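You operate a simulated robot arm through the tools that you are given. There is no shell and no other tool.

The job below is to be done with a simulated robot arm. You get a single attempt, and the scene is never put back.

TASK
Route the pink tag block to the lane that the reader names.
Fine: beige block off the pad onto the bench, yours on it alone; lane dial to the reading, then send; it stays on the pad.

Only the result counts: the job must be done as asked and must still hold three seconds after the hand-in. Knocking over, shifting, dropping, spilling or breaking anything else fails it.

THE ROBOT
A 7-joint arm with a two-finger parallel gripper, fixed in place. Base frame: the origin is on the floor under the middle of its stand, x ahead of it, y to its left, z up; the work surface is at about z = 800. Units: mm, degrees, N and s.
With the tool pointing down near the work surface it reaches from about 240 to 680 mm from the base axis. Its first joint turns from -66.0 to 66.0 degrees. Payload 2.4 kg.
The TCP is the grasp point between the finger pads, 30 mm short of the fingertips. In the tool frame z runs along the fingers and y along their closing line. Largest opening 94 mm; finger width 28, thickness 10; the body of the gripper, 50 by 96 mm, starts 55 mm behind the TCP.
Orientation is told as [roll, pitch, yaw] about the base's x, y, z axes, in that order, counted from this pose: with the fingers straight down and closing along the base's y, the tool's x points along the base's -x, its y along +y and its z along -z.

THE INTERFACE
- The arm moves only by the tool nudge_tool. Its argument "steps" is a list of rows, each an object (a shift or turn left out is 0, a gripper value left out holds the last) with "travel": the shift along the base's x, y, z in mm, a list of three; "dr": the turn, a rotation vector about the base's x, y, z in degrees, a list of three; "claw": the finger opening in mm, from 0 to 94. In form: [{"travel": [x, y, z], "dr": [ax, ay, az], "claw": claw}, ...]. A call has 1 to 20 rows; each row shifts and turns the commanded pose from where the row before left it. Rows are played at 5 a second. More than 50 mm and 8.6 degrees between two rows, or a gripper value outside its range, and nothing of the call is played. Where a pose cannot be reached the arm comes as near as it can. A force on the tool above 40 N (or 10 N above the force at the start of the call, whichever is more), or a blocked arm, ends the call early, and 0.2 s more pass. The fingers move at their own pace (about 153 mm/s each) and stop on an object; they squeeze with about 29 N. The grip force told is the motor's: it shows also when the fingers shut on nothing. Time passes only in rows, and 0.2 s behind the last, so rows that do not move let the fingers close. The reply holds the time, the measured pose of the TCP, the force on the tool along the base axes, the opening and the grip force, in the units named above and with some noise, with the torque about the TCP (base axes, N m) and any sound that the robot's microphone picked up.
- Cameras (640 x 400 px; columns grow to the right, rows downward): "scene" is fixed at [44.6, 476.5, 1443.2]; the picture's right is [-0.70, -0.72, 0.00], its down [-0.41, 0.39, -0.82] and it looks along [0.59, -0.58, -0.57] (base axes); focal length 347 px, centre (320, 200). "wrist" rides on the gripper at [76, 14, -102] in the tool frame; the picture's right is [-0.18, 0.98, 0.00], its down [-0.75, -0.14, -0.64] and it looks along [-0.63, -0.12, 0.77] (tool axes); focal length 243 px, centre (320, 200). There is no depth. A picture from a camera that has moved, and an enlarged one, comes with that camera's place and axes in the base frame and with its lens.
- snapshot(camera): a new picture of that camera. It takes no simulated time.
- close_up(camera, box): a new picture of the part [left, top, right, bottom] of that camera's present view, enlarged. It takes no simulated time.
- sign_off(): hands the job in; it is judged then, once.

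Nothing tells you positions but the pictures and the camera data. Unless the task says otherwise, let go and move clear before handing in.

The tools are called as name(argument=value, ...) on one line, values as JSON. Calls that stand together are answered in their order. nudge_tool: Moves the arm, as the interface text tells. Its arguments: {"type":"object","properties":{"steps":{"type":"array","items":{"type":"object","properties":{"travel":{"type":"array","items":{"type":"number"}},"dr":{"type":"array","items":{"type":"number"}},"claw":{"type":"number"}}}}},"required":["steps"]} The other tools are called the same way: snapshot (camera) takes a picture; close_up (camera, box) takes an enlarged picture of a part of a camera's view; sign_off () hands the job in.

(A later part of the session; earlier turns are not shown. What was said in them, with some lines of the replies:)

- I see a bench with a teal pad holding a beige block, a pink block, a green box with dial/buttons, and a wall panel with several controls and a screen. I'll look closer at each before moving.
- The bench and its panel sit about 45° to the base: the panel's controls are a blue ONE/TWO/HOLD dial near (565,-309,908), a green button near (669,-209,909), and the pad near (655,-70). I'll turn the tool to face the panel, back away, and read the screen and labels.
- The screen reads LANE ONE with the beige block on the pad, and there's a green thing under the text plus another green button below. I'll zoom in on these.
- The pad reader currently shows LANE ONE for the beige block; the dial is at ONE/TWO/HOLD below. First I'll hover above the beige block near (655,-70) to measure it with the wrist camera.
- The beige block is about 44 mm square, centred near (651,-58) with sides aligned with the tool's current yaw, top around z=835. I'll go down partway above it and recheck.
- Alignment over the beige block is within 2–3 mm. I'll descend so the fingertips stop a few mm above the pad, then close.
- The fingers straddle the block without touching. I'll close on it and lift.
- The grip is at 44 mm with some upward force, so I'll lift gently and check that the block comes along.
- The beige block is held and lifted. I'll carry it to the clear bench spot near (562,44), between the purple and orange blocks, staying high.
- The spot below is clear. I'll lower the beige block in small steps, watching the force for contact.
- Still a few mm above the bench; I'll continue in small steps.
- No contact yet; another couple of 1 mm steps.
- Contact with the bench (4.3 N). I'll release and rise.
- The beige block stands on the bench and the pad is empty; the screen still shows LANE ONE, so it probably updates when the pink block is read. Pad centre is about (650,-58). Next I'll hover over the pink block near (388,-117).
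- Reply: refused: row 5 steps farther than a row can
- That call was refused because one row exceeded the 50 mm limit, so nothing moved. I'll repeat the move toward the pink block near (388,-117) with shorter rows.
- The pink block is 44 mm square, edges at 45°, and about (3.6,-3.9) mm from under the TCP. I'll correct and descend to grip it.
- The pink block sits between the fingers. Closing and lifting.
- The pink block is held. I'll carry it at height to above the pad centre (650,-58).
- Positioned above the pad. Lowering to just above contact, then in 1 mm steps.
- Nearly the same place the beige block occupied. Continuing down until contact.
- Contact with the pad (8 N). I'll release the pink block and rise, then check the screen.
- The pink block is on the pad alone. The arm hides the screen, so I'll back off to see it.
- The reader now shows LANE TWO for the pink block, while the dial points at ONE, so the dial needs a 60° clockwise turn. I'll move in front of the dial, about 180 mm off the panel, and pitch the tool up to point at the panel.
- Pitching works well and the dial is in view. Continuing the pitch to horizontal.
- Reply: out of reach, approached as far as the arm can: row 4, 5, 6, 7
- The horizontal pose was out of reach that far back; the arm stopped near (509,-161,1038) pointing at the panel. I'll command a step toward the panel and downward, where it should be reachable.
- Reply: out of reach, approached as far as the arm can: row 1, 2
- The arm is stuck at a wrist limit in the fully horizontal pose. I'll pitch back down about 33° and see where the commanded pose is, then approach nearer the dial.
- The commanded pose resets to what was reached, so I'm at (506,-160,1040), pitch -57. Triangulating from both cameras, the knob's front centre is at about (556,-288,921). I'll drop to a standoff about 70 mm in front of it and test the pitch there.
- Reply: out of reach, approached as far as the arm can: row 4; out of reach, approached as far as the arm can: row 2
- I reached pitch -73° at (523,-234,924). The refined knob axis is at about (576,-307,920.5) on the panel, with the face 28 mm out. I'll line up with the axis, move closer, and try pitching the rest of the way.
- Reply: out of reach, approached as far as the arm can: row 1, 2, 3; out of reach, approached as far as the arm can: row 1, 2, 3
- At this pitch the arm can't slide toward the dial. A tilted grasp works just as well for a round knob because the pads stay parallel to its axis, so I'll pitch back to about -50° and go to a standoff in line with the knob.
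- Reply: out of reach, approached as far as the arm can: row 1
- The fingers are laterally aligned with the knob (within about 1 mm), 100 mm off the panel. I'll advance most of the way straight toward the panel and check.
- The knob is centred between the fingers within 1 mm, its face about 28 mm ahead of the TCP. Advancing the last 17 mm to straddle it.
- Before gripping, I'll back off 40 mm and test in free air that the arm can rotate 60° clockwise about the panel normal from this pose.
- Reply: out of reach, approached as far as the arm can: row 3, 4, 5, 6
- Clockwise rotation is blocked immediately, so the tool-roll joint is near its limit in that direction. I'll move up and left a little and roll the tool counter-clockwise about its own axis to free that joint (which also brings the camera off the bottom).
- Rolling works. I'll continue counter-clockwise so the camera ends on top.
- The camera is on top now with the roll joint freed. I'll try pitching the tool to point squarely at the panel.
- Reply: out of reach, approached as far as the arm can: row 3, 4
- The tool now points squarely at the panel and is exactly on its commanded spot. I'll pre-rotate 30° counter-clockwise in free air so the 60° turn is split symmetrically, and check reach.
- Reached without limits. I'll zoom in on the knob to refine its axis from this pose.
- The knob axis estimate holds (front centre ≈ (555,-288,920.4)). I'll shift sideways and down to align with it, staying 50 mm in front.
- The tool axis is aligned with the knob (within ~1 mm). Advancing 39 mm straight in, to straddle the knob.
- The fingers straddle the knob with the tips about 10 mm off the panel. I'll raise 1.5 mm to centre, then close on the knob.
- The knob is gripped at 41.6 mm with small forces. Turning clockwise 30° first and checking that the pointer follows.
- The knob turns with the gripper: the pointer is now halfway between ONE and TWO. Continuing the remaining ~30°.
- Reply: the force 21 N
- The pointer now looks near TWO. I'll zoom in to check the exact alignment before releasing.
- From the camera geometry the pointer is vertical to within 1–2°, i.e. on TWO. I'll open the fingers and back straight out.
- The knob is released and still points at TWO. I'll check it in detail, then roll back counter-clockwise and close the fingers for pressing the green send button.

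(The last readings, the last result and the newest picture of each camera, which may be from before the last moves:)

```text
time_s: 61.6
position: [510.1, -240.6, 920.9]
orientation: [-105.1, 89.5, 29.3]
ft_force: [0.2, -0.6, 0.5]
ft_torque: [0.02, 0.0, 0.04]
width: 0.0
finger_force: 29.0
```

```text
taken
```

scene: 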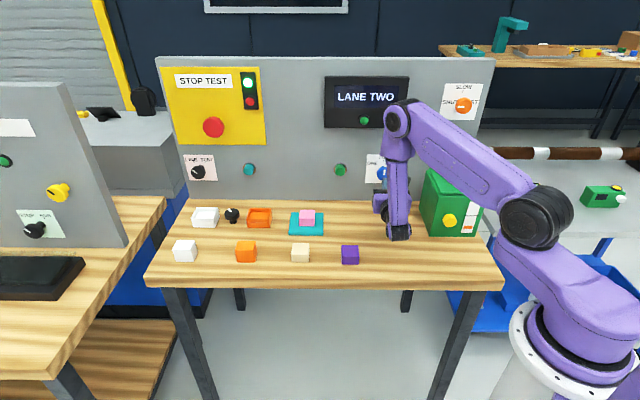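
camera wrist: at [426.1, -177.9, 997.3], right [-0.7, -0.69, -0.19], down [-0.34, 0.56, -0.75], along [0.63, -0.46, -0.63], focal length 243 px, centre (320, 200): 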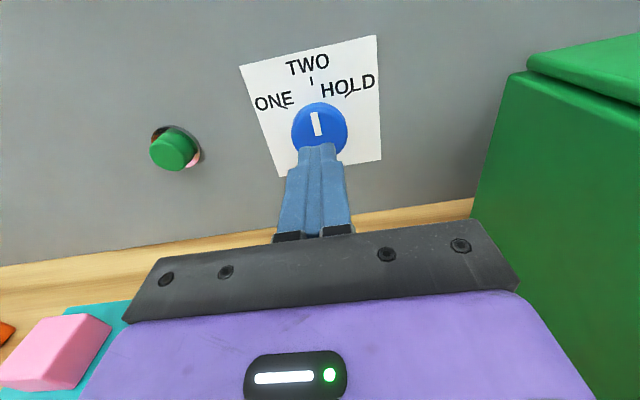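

The dial clearly points at TWO. The green button's front centre triangulates to about (662.6,-211.5,919). I'll slide sideways along the panel to line up with it, staying about 85 mm off.

nudge_tool(steps=[{"travel": [30.7, 30.1, -0.5]}, {"travel": [30.7, 30.1, -0.5]}, {"travel": [30.7, 30.1, -0.5]}, {"travel": [0, 0, 0]}])

snapshot(camera="wrist")

snapshot(camera="scene")

```text
time_s: 62.6
position: [604.3, -149.2, 920.1]
orientation: [-99.3, 89.4, 35.1]
ft_force: [-0.3, 0.2, -0.7]
ft_torque: [0.02, 0.01, -0.01]
width: 0.1
finger_force: 28.4
```

```text
taken
camera wrist: at [521.7, -85.2, 996.8], right [-0.7, -0.69, -0.19], down [-0.34, 0.56, -0.75], along [0.63, -0.46, -0.63], focal length 243 px, centre (320, 200)
```

wrist: 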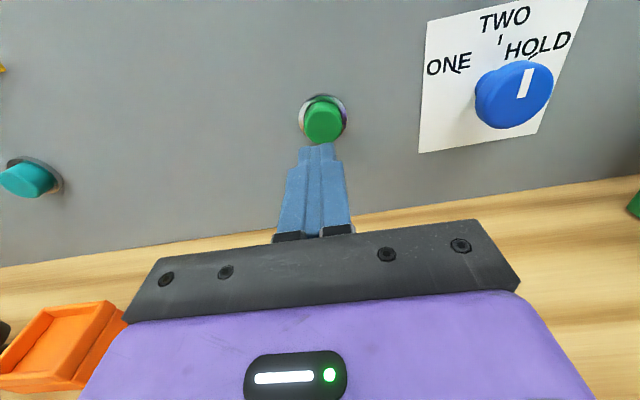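

```text
taken
```

scene: 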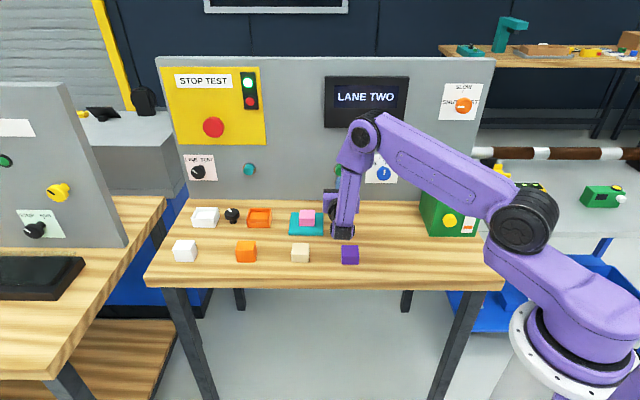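

The send button is straight ahead; I'm 2 mm to the left of its axis. I'll correct that and approach to within about 11 mm.

nudge_tool(steps=[{"travel": [9.1, -12.1, 0]}, {"travel": [10.5, -10.7, 0]}, {"travel": [10.5, -10.7, 0]}, {"travel": [0, 0, 0]}])

snapshot(camera="wrist")

close_up(camera="scene", box=[280, 80, 430, 240])

```text
time_s: 63.6
position: [633.6, -183.8, 920.4]
orientation: [-102.6, 89.4, 31.8]
ft_force: [0.5, 0.2, -0.6]
ft_torque: [-0.01, -0.01, 0.04]
width: 0.0
finger_force: 29.1
```

```text
taken
camera wrist: at [549.5, -120.3, 996.8], right [-0.7, -0.69, -0.19], down [-0.34, 0.56, -0.75], along [0.63, -0.46, -0.63], focal length 243 px, centre (320, 200)
```

wrist: 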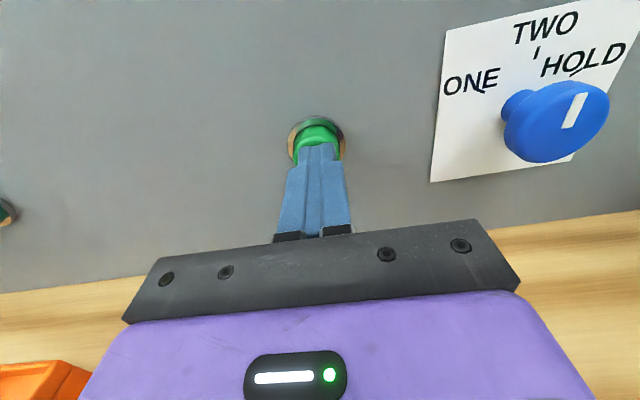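

```text
2.50 times, centred on (355, 160) of scene
camera zoom: at [44.6, 476.5, 1443.2], right [-0.7, -0.72, 0.0], down [-0.41, 0.39, -0.82], along [0.59, -0.58, -0.57], focal length 868 px, centre (232, 300)
```

zoom: 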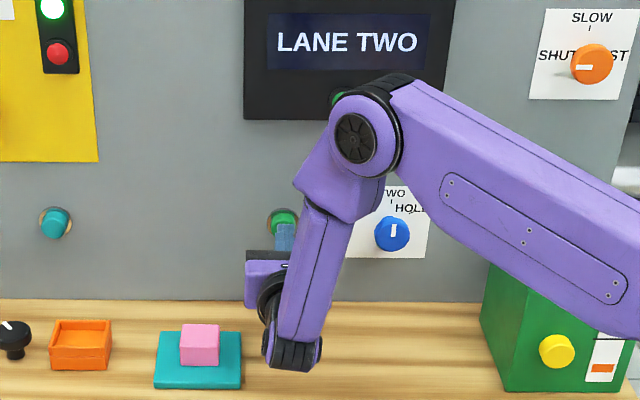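

The screen shows LANE TWO, the dial is on TWO, and the pink block is alone on the pad. Now pressing the green button in small steps, watching force and sound.

nudge_tool(steps=[{"travel": [2.1, -2.14, 0]}, {"travel": [2.1, -2.14, 0]}, {"travel": [1.4, -1.43, 0]}, {"travel": [1.4, -1.43, 0]}, {"travel": [0, 0, 0]}])

snapshot(camera="wrist")

```text
time_s: 64.8
position: [640.7, -190.2, 919.6]
orientation: [-106.3, 89.4, 28.3]
ft_force: [-19.8, 15.7, 6.9]
ft_torque: [-0.14, -0.06, -0.06]
width: 0.0
finger_force: 29.0
heard: click
```

```text
taken
camera wrist: at [555.3, -126.9, 996.2], right [-0.7, -0.69, -0.19], down [-0.34, 0.56, -0.75], along [0.63, -0.46, -0.63], focal length 243 px, centre (320, 200)
```

wrist: 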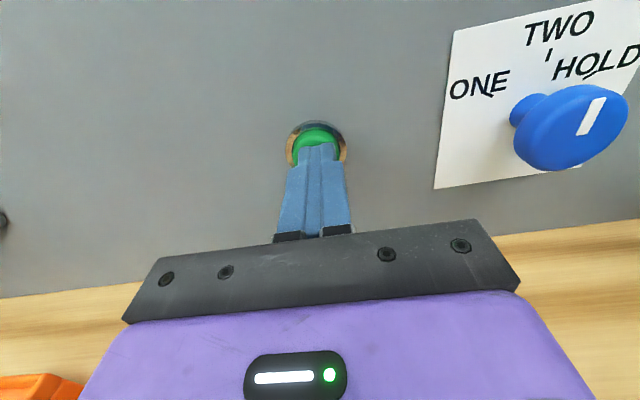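

A click was heard, so the button registered. I'll back straight off and check the screen, dial and block.

nudge_tool(steps=[{"travel": [-3.5, 3.57, 0]}, {"travel": [-10, 10.2, 0]}, {"travel": [-20, 20.4, 0]}, {"travel": [-20, 20.4, 0]}, {"travel": [0, 0, 0]}])

snapshot(camera="wrist")

snapshot(camera="scene")

close_up(camera="scene", box=[280, 70, 430, 240])

```text
time_s: 66.0
position: [587.3, -136.9, 917.1]
orientation: [-103.6, 89.4, 30.8]
ft_force: [0.1, 0.3, 0.3]
ft_torque: [-0.02, 0.0, 0.03]
width: 0.0
finger_force: 29.3
```

```text
taken
camera wrist: at [503.5, -73.9, 994.5], right [-0.7, -0.69, -0.19], down [-0.34, 0.56, -0.75], along [0.63, -0.46, -0.63], focal length 243 px, centre (320, 200)
```

wrist: 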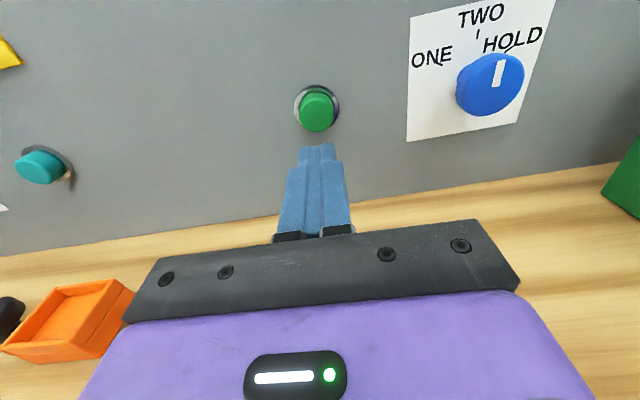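

```text
taken
```

scene: 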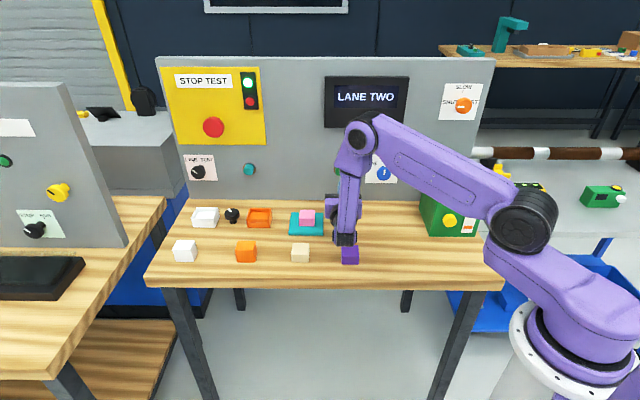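

```text
2.35 times, centred on (355, 155) of scene
camera zoom: at [44.6, 476.5, 1443.2], right [-0.7, -0.72, 0.0], down [-0.41, 0.39, -0.82], along [0.59, -0.58, -0.57], focal length 817 px, centre (238, 306)
```

zoom: 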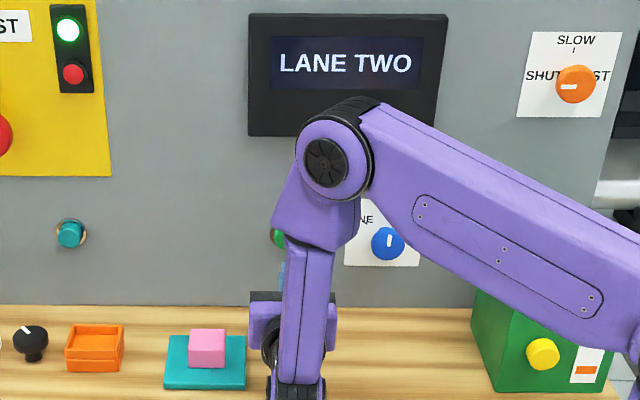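

The dial and block are unchanged and the screen still reads LANE TWO; the reader's green indicator is hidden by the arm. I'll shift aside to look at it for confirmation.

nudge_tool(steps=[{"travel": [-25, -24.5, 10]}, {"travel": [-25, -24.5, 10]}, {"travel": [-20, -20, 10]}, {"travel": [0, 0, 0]}])

snapshot(camera="scene")

close_up(camera="scene", box=[315, 65, 425, 140])

snapshot(camera="wrist")

```text
time_s: 67.0
position: [515.4, -206.8, 950.3]
orientation: [-102.1, 89.4, 32.5]
ft_force: [-0.2, 0.3, 0.2]
ft_torque: [-0.01, -0.01, 0.0]
width: 0.0
finger_force: 29.0
```

```text
taken
```

scene: 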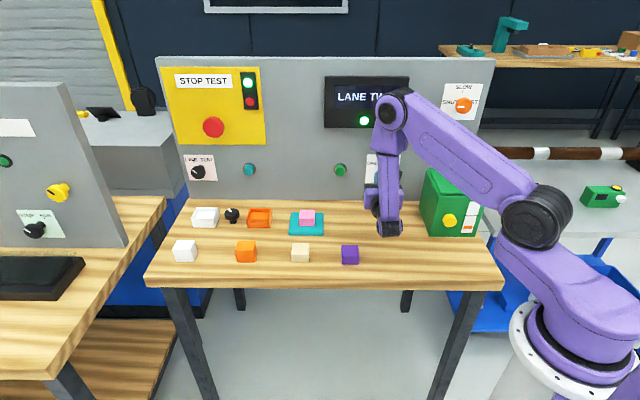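

```text
5.33 times, centred on (370, 102) of scene
camera zoom: at [44.6, 476.5, 1443.2], right [-0.7, -0.72, 0.0], down [-0.41, 0.39, -0.82], along [0.59, -0.58, -0.57], focal length 1851 px, centre (53, 720)
```

zoom: 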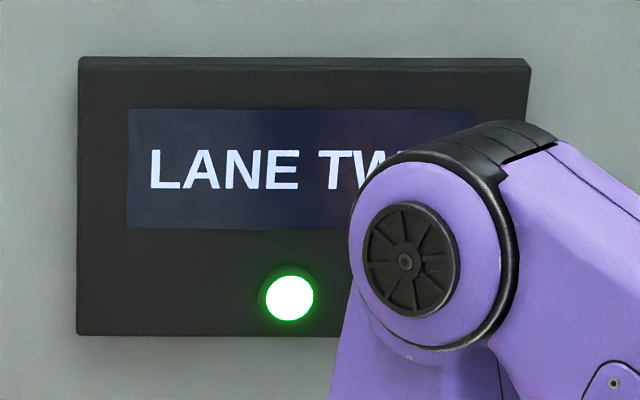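

```text
taken
camera wrist: at [431.5, -143.9, 1025.9], right [-0.7, -0.69, -0.2], down [-0.34, 0.56, -0.75], along [0.63, -0.46, -0.63], focal length 243 px, centre (320, 200)
```

wrist: 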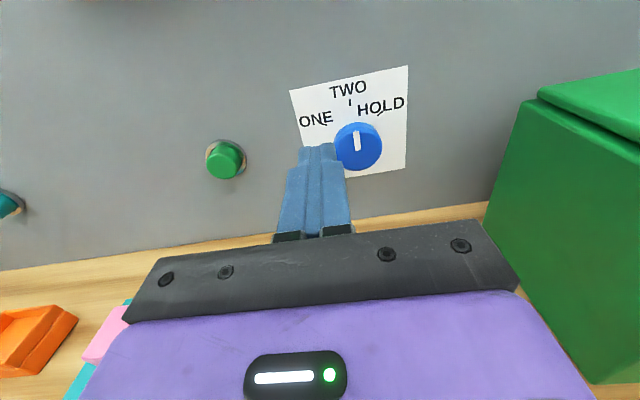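

The reader's indicator is now lit bright green, confirming the send. The dial is on TWO, the pink block is alone on the pad, the beige block is on the bench, and nothing else has moved. The gripper is empty and clear, so I'm handing in.

sign_off()

```text
The job is handed in.
```

The pink tag block was routed to lane two, the lane the reader named for it. I handed the job in and got no verdict back.

- **Blocks:** the beige block is off the pad on the open bench between the purple and orange blocks. The pink block sits alone on the pad.
- **Dial:** the reader changed from LANE ONE to LANE TWO once the pink block was on the pad, so I turned the lane dial from ONE to TWO.
- **Send:** none of the buttons is labelled as send, so I pressed the green one beside the dial. It clicked, and the reader's green lamp lit up, which I took as confirmation.

The last pictures showed nothing else moved. The gripper was empty and clear of the panel at hand-in.
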